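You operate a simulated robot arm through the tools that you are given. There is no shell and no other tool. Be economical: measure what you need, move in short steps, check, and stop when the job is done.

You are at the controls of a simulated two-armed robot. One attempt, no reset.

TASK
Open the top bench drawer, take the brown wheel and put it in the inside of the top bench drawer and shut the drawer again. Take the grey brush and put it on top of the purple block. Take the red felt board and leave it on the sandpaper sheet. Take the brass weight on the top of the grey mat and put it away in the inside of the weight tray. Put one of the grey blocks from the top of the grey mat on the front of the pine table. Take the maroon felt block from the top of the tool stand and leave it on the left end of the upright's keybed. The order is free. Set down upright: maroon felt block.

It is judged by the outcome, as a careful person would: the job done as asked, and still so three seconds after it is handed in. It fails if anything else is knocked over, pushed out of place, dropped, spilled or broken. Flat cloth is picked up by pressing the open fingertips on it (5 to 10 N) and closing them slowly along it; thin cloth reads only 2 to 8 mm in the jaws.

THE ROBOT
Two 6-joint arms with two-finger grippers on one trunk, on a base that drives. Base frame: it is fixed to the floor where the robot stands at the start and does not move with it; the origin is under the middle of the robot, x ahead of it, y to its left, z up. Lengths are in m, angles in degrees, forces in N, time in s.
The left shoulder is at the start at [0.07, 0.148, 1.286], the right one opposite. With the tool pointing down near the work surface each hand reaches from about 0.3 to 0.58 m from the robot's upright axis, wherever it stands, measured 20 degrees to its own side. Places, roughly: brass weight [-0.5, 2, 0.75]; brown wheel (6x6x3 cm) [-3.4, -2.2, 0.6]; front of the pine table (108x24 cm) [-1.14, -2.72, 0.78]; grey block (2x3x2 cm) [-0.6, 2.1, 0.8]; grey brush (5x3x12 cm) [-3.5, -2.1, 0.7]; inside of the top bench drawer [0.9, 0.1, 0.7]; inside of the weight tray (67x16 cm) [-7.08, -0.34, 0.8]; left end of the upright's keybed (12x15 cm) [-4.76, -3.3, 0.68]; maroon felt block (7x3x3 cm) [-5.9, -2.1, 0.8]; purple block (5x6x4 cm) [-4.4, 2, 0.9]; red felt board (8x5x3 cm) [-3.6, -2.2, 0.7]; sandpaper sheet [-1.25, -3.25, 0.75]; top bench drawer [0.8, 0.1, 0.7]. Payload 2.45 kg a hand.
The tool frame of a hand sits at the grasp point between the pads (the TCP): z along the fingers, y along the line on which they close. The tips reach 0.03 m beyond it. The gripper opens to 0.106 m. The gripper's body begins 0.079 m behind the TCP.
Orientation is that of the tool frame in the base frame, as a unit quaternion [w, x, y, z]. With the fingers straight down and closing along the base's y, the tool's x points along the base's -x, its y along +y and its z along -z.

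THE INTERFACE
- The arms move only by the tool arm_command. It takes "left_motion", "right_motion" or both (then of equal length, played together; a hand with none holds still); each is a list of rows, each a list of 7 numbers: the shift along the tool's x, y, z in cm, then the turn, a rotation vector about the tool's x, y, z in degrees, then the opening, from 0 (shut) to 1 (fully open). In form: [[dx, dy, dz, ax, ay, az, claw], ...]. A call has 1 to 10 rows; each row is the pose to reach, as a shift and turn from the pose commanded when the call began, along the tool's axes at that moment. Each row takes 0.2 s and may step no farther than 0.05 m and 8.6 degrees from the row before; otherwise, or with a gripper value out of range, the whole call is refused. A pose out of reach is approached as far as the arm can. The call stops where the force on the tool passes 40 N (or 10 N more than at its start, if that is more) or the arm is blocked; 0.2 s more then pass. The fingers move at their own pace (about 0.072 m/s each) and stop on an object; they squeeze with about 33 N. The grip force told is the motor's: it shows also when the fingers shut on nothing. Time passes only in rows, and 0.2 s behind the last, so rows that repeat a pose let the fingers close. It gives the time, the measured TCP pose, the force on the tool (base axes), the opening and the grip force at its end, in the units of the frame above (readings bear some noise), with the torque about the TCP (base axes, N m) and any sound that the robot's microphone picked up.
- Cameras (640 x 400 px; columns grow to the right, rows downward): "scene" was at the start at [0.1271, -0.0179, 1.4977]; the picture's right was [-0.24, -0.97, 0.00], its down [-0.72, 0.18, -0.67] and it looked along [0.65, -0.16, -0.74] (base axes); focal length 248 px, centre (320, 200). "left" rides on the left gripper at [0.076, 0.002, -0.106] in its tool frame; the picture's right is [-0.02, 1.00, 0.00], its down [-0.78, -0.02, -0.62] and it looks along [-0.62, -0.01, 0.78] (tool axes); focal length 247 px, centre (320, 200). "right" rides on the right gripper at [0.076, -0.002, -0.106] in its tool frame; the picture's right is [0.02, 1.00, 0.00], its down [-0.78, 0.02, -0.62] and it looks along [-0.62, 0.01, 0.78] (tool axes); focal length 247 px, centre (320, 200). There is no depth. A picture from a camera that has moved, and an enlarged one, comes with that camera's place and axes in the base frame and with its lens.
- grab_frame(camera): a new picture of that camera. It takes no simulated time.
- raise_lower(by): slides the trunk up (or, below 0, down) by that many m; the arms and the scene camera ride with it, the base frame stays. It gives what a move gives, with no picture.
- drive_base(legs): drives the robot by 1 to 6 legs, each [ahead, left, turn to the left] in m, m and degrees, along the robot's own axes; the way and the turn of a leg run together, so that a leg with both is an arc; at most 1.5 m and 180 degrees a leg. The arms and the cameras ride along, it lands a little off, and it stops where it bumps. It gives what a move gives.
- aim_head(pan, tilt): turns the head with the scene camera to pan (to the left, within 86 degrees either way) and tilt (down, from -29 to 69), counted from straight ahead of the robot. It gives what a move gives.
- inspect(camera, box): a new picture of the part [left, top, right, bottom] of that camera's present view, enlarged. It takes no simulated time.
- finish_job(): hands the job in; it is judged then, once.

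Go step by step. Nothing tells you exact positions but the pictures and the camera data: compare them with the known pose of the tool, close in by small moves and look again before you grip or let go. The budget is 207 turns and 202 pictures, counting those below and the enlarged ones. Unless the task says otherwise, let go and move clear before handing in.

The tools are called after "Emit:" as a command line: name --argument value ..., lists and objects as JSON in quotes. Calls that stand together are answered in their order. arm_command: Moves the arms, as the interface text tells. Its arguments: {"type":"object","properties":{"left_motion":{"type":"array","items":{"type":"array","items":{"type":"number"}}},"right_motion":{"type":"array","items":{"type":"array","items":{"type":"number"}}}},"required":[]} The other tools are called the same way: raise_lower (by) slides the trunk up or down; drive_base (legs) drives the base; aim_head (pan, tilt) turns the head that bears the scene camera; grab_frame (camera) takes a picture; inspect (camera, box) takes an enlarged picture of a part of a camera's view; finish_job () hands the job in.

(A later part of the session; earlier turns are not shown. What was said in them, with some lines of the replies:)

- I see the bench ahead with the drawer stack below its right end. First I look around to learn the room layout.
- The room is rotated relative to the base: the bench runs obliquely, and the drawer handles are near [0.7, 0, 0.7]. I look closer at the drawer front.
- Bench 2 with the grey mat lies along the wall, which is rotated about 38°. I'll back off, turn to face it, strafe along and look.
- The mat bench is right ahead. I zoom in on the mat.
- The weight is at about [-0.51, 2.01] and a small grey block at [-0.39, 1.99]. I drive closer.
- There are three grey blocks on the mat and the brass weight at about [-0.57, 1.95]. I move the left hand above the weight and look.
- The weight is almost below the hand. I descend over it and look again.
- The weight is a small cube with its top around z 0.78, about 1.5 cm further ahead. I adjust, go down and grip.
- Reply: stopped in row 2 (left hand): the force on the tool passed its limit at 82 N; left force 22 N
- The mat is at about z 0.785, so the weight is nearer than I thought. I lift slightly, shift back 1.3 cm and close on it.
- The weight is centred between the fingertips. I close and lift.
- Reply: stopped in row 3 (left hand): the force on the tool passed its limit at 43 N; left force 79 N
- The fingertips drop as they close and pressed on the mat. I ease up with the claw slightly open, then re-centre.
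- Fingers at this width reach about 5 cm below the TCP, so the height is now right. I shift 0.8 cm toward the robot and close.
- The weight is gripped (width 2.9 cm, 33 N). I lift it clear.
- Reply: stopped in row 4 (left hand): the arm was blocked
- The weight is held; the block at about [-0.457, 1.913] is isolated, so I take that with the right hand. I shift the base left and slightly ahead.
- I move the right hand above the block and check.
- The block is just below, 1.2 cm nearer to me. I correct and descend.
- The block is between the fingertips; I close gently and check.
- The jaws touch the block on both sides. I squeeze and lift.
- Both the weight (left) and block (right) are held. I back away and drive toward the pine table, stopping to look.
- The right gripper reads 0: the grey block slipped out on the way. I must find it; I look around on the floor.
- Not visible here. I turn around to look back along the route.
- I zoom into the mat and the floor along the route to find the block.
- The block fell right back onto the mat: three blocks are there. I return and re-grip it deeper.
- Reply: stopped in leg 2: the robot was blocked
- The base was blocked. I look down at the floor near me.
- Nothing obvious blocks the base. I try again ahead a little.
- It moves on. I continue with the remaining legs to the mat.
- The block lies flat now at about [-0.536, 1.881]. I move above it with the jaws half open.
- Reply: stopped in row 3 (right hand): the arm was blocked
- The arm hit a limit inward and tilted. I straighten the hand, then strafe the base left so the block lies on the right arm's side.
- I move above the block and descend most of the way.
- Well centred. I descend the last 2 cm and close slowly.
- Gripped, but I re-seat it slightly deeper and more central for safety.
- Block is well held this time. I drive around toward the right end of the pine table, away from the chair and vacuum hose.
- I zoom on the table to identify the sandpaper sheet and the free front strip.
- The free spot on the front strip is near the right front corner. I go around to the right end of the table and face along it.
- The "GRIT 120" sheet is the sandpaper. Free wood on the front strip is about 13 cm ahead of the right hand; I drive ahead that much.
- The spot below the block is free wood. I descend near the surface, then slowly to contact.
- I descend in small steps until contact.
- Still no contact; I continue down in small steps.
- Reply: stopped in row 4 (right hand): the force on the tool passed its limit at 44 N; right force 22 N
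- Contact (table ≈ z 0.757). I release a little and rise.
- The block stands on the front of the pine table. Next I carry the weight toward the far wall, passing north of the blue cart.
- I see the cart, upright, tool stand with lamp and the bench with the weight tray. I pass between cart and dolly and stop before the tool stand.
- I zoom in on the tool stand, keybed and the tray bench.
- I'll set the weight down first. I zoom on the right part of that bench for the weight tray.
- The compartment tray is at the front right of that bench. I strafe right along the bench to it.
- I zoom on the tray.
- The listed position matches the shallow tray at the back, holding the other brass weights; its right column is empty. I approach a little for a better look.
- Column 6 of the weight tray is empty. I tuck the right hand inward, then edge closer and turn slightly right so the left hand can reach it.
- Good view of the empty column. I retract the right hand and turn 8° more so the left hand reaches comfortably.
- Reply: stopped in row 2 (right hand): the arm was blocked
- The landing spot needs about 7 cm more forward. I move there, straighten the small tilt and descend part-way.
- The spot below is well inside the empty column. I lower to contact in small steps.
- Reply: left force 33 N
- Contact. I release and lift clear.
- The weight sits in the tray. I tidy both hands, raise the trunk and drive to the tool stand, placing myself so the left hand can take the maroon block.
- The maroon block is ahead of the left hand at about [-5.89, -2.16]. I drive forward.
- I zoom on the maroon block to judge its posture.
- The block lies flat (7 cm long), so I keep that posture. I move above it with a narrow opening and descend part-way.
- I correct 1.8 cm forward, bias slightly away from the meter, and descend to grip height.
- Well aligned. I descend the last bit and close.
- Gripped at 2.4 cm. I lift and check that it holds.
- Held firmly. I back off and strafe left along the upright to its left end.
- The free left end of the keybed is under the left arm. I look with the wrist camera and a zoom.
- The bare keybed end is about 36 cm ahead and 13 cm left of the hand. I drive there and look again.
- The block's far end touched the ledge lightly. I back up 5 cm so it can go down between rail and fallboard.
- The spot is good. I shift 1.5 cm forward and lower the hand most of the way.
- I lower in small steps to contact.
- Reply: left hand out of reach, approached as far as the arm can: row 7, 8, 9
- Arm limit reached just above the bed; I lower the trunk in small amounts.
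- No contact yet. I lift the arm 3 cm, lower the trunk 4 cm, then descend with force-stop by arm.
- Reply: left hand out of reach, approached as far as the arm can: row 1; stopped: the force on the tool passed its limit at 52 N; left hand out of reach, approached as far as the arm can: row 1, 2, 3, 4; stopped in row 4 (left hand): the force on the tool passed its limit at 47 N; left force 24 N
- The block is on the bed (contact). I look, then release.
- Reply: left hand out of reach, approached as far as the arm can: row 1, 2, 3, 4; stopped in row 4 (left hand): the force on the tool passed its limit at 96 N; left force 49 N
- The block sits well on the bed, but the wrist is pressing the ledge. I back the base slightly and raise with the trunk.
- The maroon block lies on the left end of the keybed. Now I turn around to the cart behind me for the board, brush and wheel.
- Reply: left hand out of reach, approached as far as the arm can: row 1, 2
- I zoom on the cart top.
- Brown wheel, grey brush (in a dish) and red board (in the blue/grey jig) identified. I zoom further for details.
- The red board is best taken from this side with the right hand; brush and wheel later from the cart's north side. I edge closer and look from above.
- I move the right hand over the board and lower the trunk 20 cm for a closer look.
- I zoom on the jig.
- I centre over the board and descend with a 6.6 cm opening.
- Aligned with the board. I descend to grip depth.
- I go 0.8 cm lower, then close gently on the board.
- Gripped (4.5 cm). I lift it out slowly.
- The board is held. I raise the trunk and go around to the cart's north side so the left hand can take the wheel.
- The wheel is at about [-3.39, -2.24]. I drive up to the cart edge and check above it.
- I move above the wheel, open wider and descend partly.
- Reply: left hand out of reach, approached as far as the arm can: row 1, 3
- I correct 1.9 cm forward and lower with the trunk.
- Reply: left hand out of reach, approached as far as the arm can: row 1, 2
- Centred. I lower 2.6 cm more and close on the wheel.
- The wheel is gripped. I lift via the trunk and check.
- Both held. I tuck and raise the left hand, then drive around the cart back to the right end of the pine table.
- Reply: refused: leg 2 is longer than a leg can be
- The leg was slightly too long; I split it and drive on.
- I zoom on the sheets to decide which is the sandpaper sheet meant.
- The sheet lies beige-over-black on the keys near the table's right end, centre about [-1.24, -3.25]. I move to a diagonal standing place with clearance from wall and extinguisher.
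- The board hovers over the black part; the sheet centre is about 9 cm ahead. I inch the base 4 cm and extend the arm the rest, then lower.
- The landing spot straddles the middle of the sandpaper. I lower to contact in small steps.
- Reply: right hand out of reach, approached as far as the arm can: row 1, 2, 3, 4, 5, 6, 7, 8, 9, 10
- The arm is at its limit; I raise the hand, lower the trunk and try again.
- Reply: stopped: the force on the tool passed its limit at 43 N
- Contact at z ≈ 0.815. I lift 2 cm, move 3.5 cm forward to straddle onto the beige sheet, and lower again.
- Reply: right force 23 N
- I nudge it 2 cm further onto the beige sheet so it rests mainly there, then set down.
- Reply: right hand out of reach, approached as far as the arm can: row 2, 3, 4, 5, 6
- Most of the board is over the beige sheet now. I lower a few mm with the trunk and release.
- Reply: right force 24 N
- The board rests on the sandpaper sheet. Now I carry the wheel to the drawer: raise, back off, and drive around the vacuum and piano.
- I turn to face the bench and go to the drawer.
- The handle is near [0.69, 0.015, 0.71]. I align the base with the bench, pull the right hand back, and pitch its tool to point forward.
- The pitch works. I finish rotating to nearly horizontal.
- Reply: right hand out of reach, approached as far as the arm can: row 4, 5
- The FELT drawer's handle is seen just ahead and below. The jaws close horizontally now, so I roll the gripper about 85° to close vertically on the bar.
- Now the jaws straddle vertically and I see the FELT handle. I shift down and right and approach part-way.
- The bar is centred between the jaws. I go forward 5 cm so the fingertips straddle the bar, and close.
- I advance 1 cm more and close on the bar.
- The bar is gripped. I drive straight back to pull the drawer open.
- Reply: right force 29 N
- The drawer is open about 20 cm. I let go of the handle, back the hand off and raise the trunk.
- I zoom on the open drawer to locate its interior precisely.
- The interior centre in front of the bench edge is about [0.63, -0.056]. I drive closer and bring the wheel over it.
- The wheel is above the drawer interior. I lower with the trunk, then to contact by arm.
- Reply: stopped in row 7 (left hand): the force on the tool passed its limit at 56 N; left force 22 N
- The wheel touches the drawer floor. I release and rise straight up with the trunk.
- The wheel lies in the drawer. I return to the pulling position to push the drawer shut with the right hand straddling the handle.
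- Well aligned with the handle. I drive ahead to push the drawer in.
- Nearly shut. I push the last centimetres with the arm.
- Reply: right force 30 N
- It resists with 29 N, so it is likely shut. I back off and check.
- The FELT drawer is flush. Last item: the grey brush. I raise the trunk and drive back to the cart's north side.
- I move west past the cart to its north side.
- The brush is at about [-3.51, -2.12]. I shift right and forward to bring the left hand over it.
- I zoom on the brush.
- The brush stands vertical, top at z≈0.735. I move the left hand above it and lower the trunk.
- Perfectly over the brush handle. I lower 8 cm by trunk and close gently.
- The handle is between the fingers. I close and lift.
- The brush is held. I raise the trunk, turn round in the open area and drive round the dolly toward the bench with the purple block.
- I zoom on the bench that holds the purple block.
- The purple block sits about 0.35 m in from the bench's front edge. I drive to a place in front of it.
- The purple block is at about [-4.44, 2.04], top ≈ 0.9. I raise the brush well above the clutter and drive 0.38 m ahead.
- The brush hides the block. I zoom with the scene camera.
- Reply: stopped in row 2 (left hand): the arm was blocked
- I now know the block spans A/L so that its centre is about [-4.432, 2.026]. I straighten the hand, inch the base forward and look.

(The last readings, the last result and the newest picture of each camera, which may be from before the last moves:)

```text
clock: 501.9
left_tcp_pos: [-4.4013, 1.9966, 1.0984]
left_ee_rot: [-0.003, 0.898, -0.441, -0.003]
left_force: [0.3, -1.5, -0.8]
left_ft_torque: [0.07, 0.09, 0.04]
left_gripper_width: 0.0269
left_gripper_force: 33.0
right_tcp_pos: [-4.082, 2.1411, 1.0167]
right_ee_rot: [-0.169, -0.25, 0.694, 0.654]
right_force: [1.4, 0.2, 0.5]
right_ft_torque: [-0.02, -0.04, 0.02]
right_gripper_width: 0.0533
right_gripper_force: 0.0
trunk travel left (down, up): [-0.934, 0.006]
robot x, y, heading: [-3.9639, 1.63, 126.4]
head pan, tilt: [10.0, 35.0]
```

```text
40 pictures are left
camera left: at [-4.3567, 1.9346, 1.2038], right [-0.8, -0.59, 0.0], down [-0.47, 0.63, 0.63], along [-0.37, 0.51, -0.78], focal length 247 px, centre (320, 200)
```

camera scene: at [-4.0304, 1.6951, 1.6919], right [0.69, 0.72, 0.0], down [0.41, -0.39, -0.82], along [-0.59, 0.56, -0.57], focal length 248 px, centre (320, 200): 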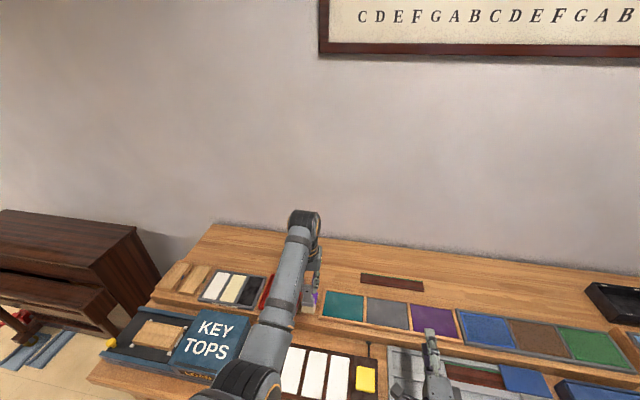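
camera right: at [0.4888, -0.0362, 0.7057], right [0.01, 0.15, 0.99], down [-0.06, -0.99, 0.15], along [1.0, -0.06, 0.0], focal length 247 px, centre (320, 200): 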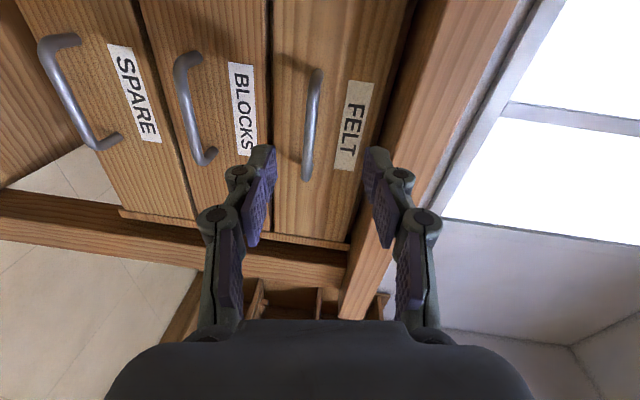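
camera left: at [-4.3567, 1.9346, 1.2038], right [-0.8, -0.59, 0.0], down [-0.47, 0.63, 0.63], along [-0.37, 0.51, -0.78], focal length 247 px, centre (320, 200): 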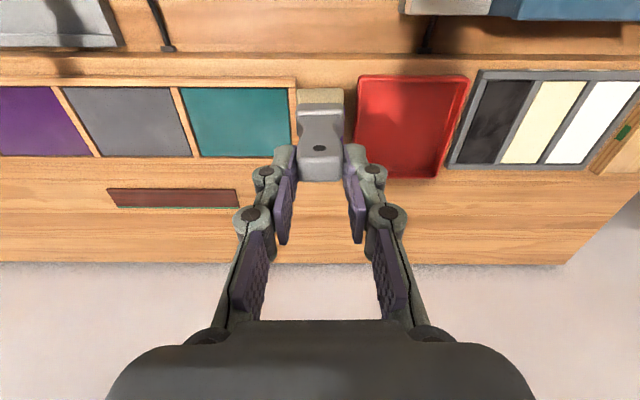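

Now the block is exactly behind the brush laterally; I need about 4 cm more forward. I move and lower partly, then check by the scene camera.

Emit:
arm_command --left_motion '[[-2.1, 0.4, 0, 0, 0, 0, 0.1], [-4.2, 0.8, 0, 0, 0, 0, 0.1], [-4.2, 0.8, 2.5, 0, 0, 0, 0.1]]'

Emit:
aim_head --pan 10 --tilt 45

Emit:
inspect --camera "scene" --box '[240, 160, 380, 300]'

Emit:
grab_frame --camera "left"

```text
clock: 502.7
left_tcp_pos: [-4.4387, 2.0314, 1.0682]
left_ee_rot: [-0.001, 0.898, -0.441, 0.001]
left_force: [-0.6, 0.2, -1.2]
left_ft_torque: [0.0, 0.02, -0.01]
left_gripper_width: 0.0264
left_gripper_force: 33.4
right_tcp_pos: [-4.0874, 2.1457, 1.0125]
right_ee_rot: [-0.166, -0.252, 0.697, 0.65]
right_force: [-0.6, 0.0, -0.6]
right_ft_torque: [0.03, -0.01, 0.0]
right_gripper_width: 0.0531
right_gripper_force: 0.1
trunk travel left (down, up): [-0.934, 0.006]
robot x, y, heading: [-3.965, 1.6306, 126.5]
head pan, tilt: [10.0, 35.0]
```

```text
clock: 503.4
left_tcp_pos: [-4.4374, 2.031, 1.067]
left_ee_rot: [-0.001, 0.897, -0.441, 0.002]
left_force: [0.2, 0.0, -0.8]
left_ft_torque: [-0.02, -0.01, 0.02]
left_gripper_width: 0.027
left_gripper_force: 33.1
right_tcp_pos: [-4.0872, 2.1457, 1.0124]
right_ee_rot: [-0.169, -0.252, 0.696, 0.651]
right_force: [0.5, 1.2, -0.1]
right_ft_torque: [0.02, 0.0, 0.01]
right_gripper_width: 0.0529
right_gripper_force: 0.0
trunk travel left (down, up): [-0.934, 0.006]
robot x, y, heading: [-3.9637, 1.6275, 126.5]
head pan, tilt: [10.0, 45.0]
```

```text
2.86 times, centred on (310, 230) of scene
camera zoom: at [-4.0539, 1.7285, 1.6768], right [0.69, 0.72, 0.0], down [0.51, -0.49, -0.71], along [-0.51, 0.49, -0.71], focal length 709 px, centre (349, 114)
```

zoom: 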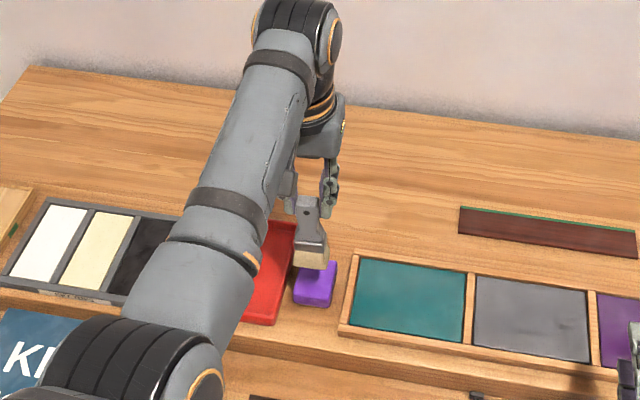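

```text
38 pictures are left
camera left: at [-4.3929, 1.9705, 1.1735], right [-0.8, -0.59, 0.0], down [-0.47, 0.63, 0.62], along [-0.37, 0.5, -0.78], focal length 247 px, centre (320, 200)
```

left: 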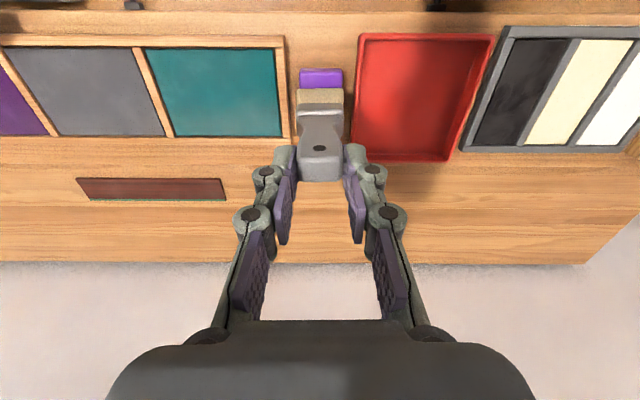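

Brush and block line up; I need ~0.8 cm more forward. I lower slowly to contact.

Emit:
arm_command --left_motion '[[-0.8, -0.3, 1, 0, 0, 0, 0.1], [-0.8, -0.3, 1.8, 0, 0, 0, 0.1], [-0.8, -0.3, 2.4, 0, 0, 0, 0.1], [-0.8, -0.3, 2.9, 0, 0, 0, 0.1], [-0.8, -0.3, 3.3, 0, 0, 0, 0.1]]'

Emit:
inspect --camera "scene" --box '[270, 200, 340, 270]'

Emit:
grab_frame --camera "left"

```text
clock: 504.6
left_tcp_pos: [-4.4411, 2.0388, 1.0339]
left_ee_rot: [-0.001, 0.898, -0.441, 0.001]
left_force: [0.0, -0.4, -0.7]
left_ft_torque: [0.03, 0.03, 0.0]
left_gripper_width: 0.0269
left_gripper_force: 33.3
right_tcp_pos: [-4.0864, 2.1464, 1.0127]
right_ee_rot: [-0.167, -0.251, 0.696, 0.651]
right_force: [-1.0, 0.1, -1.3]
right_ft_torque: [-0.01, 0.03, 0.01]
right_gripper_width: 0.0532
right_gripper_force: 0.1
trunk travel left (down, up): [-0.934, 0.006]
robot x, y, heading: [-3.9667, 1.63, 126.3]
head pan, tilt: [10.0, 45.0]
```

```text
5.71 times, centred on (305, 235) of scene
camera zoom: at [-4.0536, 1.728, 1.6768], right [0.69, 0.72, 0.0], down [0.51, -0.49, -0.71], along [-0.51, 0.49, -0.71], focal length 1418 px, centre (406, 0)
```

zoom: 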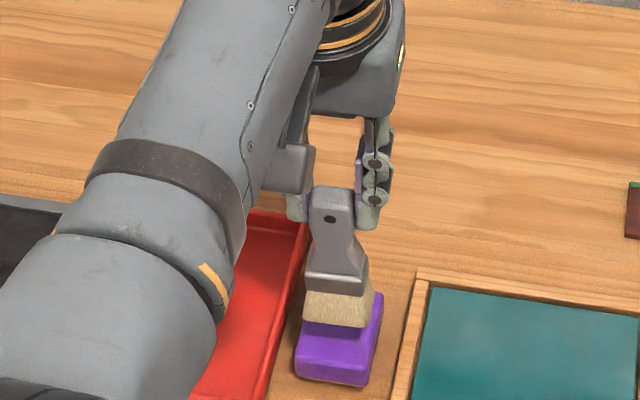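

```text
36 pictures are left
camera left: at [-4.3969, 1.9783, 1.1406], right [-0.8, -0.59, 0.0], down [-0.47, 0.63, 0.62], along [-0.37, 0.5, -0.78], focal length 247 px, centre (320, 200)
```

left: 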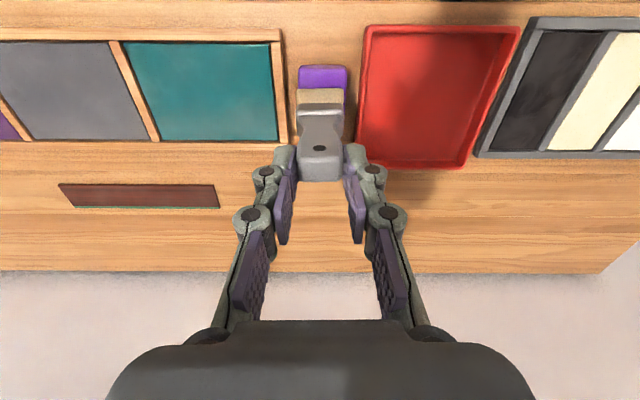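

The brush should go another 1 cm forward. I correct, then lower to contact.

Emit:
arm_command --left_motion '[[-1.0, 0.1, 0, 0, 0, 0, 0.1], [-1.0, 0.1, 0.4, 0, 0, 0, 0.1], [-1.0, 0.1, 0.8, 0, 0, 0, 0.1], [-1.0, 0.1, 1.1, 0, 0, 0, 0.1], [-1.0, 0.1, 1.4, 0, 0, 0, 0.1], [-1.0, 0.1, 1.7, 0, 0, 0, 0.1]]'

Emit:
inspect --camera "scene" --box '[270, 200, 340, 270]'

Emit:
grab_frame --camera "left"

```text
clock: 506.0
left_tcp_pos: [-4.4485, 2.0468, 1.0197]
left_ee_rot: [-0.001, 0.898, -0.44, 0.001]
left_force: [0.1, -0.1, -1.0]
left_ft_torque: [-0.01, 0.05, 0.0]
left_gripper_width: 0.0266
left_gripper_force: 32.8
right_tcp_pos: [-4.0861, 2.1451, 1.013]
right_ee_rot: [-0.167, -0.251, 0.696, 0.652]
right_force: [-0.7, 0.2, 0.5]
right_ft_torque: [0.0, -0.03, -0.02]
right_gripper_width: 0.053
right_gripper_force: 0.1
trunk travel left (down, up): [-0.934, 0.006]
robot x, y, heading: [-3.9638, 1.6328, 126.9]
head pan, tilt: [10.0, 45.0]
```

```text
5.71 times, centred on (305, 235) of scene
camera zoom: at [-4.0532, 1.7276, 1.6769], right [0.69, 0.72, 0.0], down [0.51, -0.49, -0.71], along [-0.51, 0.49, -0.71], focal length 1418 px, centre (406, 0)
```

zoom: 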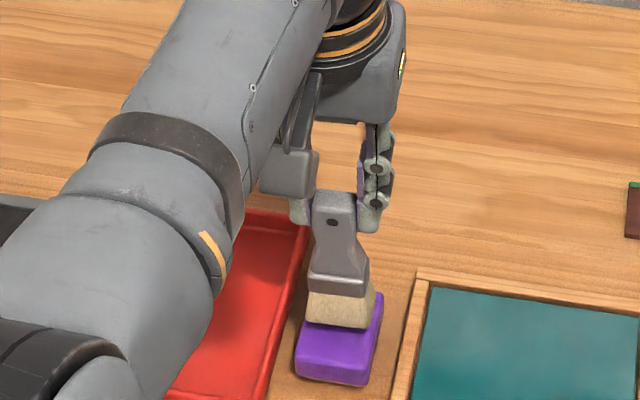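

```text
34 pictures are left
camera left: at [-4.4033, 1.9849, 1.1248], right [-0.8, -0.59, 0.0], down [-0.47, 0.63, 0.62], along [-0.37, 0.5, -0.78], focal length 247 px, centre (320, 200)
```

left: 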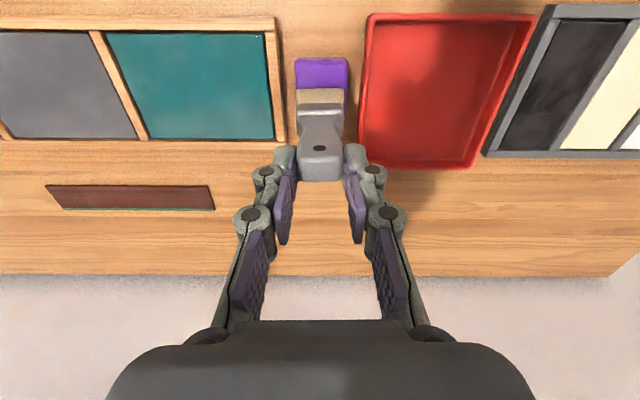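

Still no contact; the alignment looks good. I continue down in 3-mm steps.

Emit:
arm_command --left_motion '[[0, 0, 0.4, 0, 0, 0, 0.1], [0, 0, 0.8, 0, 0, 0, 0.1], [0, 0, 1.1, 0, 0, 0, 0.1], [0, 0, 1.4, 0, 0, 0, 0.1], [0, 0, 1.7, 0, 0, 0, 0.1], [0, 0, 2.0, 0, 0, 0, 0.1], [0, 0, 2.3, 0, 0, 0, 0.1]]'

Emit:
inspect --camera "scene" --box '[270, 200, 340, 270]'

```text
clock: 507.8
left_tcp_pos: [-4.4494, 2.0486, 1.0047]
left_ee_rot: [-0.005, 0.898, -0.44, -0.004]
left_force: [6.1, -6.4, 25.7]
left_ft_torque: [-0.89, -0.74, 0.01]
left_gripper_width: 0.0269
left_gripper_force: 33.0
right_tcp_pos: [-4.0848, 2.1446, 1.0142]
right_ee_rot: [-0.169, -0.25, 0.695, 0.653]
right_force: [-0.3, 1.0, -0.3]
right_ft_torque: [0.02, -0.02, 0.01]
right_gripper_width: 0.0531
right_gripper_force: 0.1
trunk travel left (down, up): [-0.934, 0.006]
robot x, y, heading: [-3.9632, 1.6305, 126.5]
head pan, tilt: [10.0, 45.0]
stopped in row 7 (left hand): the force on the tool passed its limit at 40 N (the readings are from after the stop); the commanded pose is now the measured one
```

```text
5.71 times, centred on (305, 235) of scene
camera zoom: at [-4.05, 1.7244, 1.6771], right [0.69, 0.72, 0.0], down [0.51, -0.49, -0.71], along [-0.51, 0.49, -0.71], focal length 1418 px, centre (406, 0)
```

zoom: 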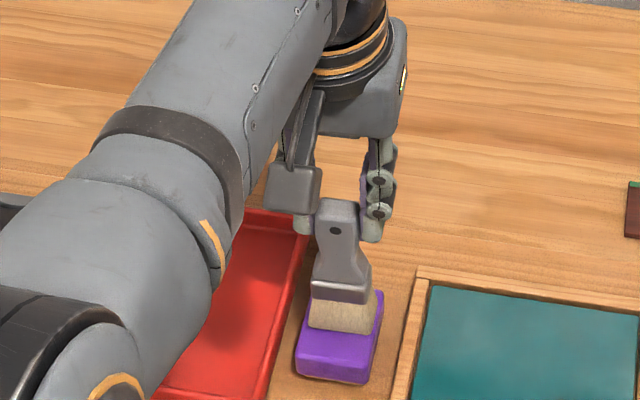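

Contact on the block. I relieve the pressure slightly before releasing.

Emit:
arm_command --left_motion '[[0, 0, -0.2, 0, 0, 0, 0.1], [0, 0, -0.25, 0, 0, 0, 0.1]]'

```text
clock: 508.4
left_tcp_pos: [-4.449, 2.048, 1.0049]
left_ee_rot: [-0.005, 0.898, -0.441, -0.005]
left_force: [0.1, -0.8, 15.5]
left_ft_torque: [0.06, 0.07, -0.02]
left_gripper_width: 0.0269
left_gripper_force: 33.0
right_tcp_pos: [-4.0846, 2.1448, 1.0144]
right_ee_rot: [-0.167, -0.25, 0.696, 0.652]
right_force: [0.3, 0.2, 0.1]
right_ft_torque: [0.0, 0.0, 0.01]
right_gripper_width: 0.0531
right_gripper_force: 0.0
trunk travel left (down, up): [-0.934, 0.006]
robot x, y, heading: [-3.9648, 1.6305, 126.5]
head pan, tilt: [10.0, 45.0]
```

The load is purely vertical now. I open the fingers evenly and check before rising.

Emit:
arm_command --left_motion '[[0, 0, 0, 0, 0, 0, 0.3], [0, 0, 0, 0, 0, 0, 0.4], [0, 0, 0, 0, 0, 0, 0.5], [0, 0, 0, 0, 0, 0, 0.5]]'

Emit:
inspect --camera "scene" --box '[270, 200, 340, 270]'

Emit:
grab_frame --camera "left"

```text
clock: 509.4
left_tcp_pos: [-4.4514, 2.0487, 1.002]
left_ee_rot: [-0.004, 0.897, -0.441, -0.002]
left_force: [-1.0, 0.3, -0.2]
left_ft_torque: [-0.02, 0.01, -0.02]
left_gripper_width: 0.0532
left_gripper_force: 0.0
right_tcp_pos: [-4.0863, 2.146, 1.0122]
right_ee_rot: [-0.168, -0.251, 0.696, 0.651]
right_force: [-0.4, 1.0, -0.2]
right_ft_torque: [-0.03, 0.0, 0.03]
right_gripper_width: 0.0533
right_gripper_force: 0.0
trunk travel left (down, up): [-0.934, 0.006]
robot x, y, heading: [-3.9665, 1.6313, 126.5]
head pan, tilt: [10.0, 45.0]
```

```text
5.71 times, centred on (305, 235) of scene
camera zoom: at [-4.0536, 1.728, 1.6768], right [0.69, 0.72, 0.0], down [0.51, -0.49, -0.71], along [-0.51, 0.49, -0.71], focal length 1418 px, centre (406, 0)
```

zoom: 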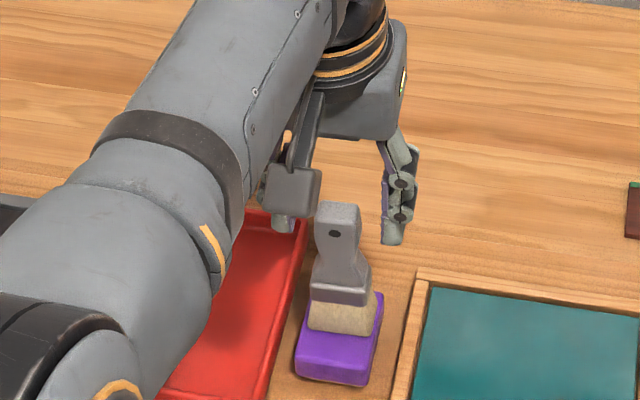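

```text
31 pictures are left
camera left: at [-4.4047, 1.987, 1.1074], right [-0.8, -0.59, 0.0], down [-0.47, 0.62, 0.63], along [-0.37, 0.51, -0.78], focal length 247 px, centre (320, 200)
```

left: 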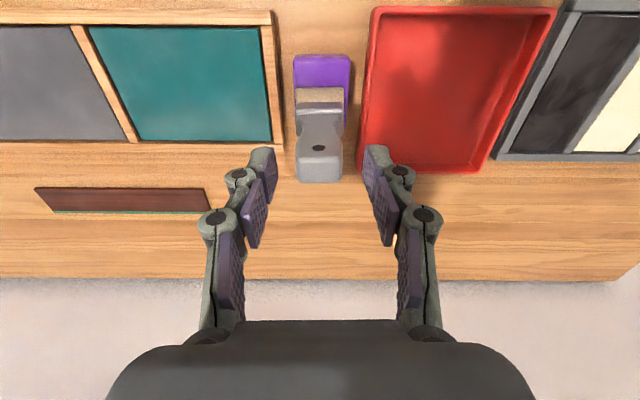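

The brush stands on the purple block by itself. I rise straight up, then back off.

Emit:
arm_command --left_motion '[[0, 0, -3, 0, 0, 0, 0.55], [0, 0, -6, 0, 0, 0, 0.55], [0, 0, -9, 0, 0, 0, 0.55]]'

Emit:
drive_base --legs '[[-0.4, 0, 0]]'

Emit:
aim_head --pan 10 --tilt 35

Emit:
inspect --camera "scene" --box '[180, 150, 460, 330]'

```text
clock: 510.2
left_tcp_pos: [-4.4498, 2.0467, 1.0921]
left_ee_rot: [-0.003, 0.898, -0.44, -0.002]
left_force: [0.3, -1.1, -0.2]
left_ft_torque: [-0.03, -0.01, -0.02]
left_gripper_width: 0.0583
left_gripper_force: 0.1
right_tcp_pos: [-4.0859, 2.1448, 1.0139]
right_ee_rot: [-0.167, -0.252, 0.696, 0.651]
right_force: [-0.7, -0.5, 0.3]
right_ft_torque: [-0.01, -0.02, 0.0]
right_gripper_width: 0.0528
right_gripper_force: 0.0
trunk travel left (down, up): [-0.934, 0.006]
robot x, y, heading: [-3.9644, 1.6256, 126.4]
head pan, tilt: [10.0, 45.0]
```

```text
clock: 512.7
left_tcp_pos: [-4.2163, 1.7314, 1.0908]
left_ee_rot: [-0.004, 0.898, -0.44, -0.002]
left_force: [-0.8, -0.5, 0.4]
left_ft_torque: [0.01, -0.03, -0.04]
left_gripper_width: 0.0583
left_gripper_force: 0.1
right_tcp_pos: [-3.8538, 1.8298, 1.0129]
right_ee_rot: [-0.167, -0.251, 0.696, 0.651]
right_force: [-0.2, 0.0, -0.1]
right_ft_torque: [-0.04, -0.01, 0.0]
right_gripper_width: 0.0531
right_gripper_force: 0.1
trunk travel left (down, up): [-0.934, 0.006]
robot x, y, heading: [-3.7315, 1.314, 126.5]
head pan, tilt: [10.0, 45.0]
```

```text
clock: 513.4
left_tcp_pos: [-4.2158, 1.7288, 1.0923]
left_ee_rot: [-0.004, 0.898, -0.44, -0.003]
left_force: [0.7, 0.2, 0.6]
left_ft_torque: [-0.02, -0.01, 0.02]
left_gripper_width: 0.0583
left_gripper_force: 0.1
right_tcp_pos: [-3.8525, 1.8294, 1.0123]
right_ee_rot: [-0.168, -0.251, 0.696, 0.651]
right_force: [-0.6, 0.4, -0.2]
right_ft_torque: [-0.02, 0.01, 0.0]
right_gripper_width: 0.0529
right_gripper_force: 0.1
trunk travel left (down, up): [-0.934, 0.006]
robot x, y, heading: [-3.7308, 1.3104, 126.4]
head pan, tilt: [10.0, 35.0]
```

```text
2.22 times, centred on (320, 240) of scene
camera zoom: at [-3.8237, 1.4151, 1.6917], right [0.69, 0.73, 0.0], down [0.42, -0.39, -0.82], along [-0.59, 0.56, -0.57], focal length 552 px, centre (320, 111)
```

zoom: 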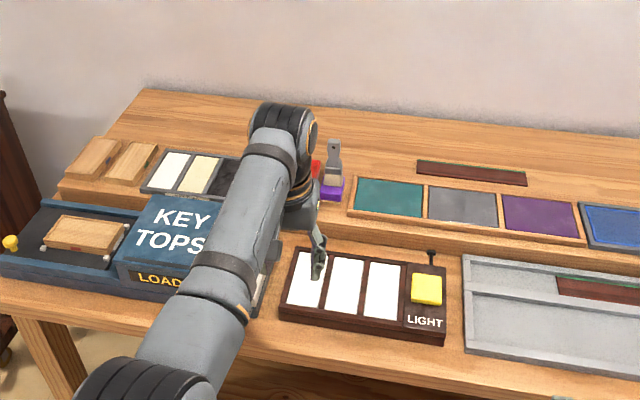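

The brush stands on the purple block, all six placements have been seen in the pictures, and both hands are empty and clear. I hand the job in.

Emit:
finish_job

```text
The job is handed in.
```

I put all six items where you asked, and I handed the job in with both hands empty and clear.

- **Wheel:** it is in the top (FELT) bench drawer, and the drawer is shut flush.
- **Brush:** it stands on the purple block.
- **Red felt board:** it lies mostly on the beige "GRIT 120" sandpaper sheet, with one corner near the black sheet beneath it.
- **Brass weight:** it is in the empty end column of the shallow tray that holds the other weights. I chose that tray over the numbered one in front of it because it matched the position you gave.
- **Grey block:** it is on the front strip of the pine table, near the right corner. On my first try it slipped from the gripper and fell back onto the mat, so I picked it up again.
- **Maroon felt block:** it is on the left end of the keybed, lying flat as it lay on the tool stand. I took "upright" to mean that same way up.

- **Bump while driving:** early on, the base was stopped once between the grand piano and the vacuum and power strip. I never saw what it touched, so I can't rule out that something on the floor was nudged.
- **Contact with the upright piano:** the maroon block touched the piano's ledge lightly on the way in. My wrist pressed against the ledge on the way out, up to the 96 N force stop. I saw no movement or damage.
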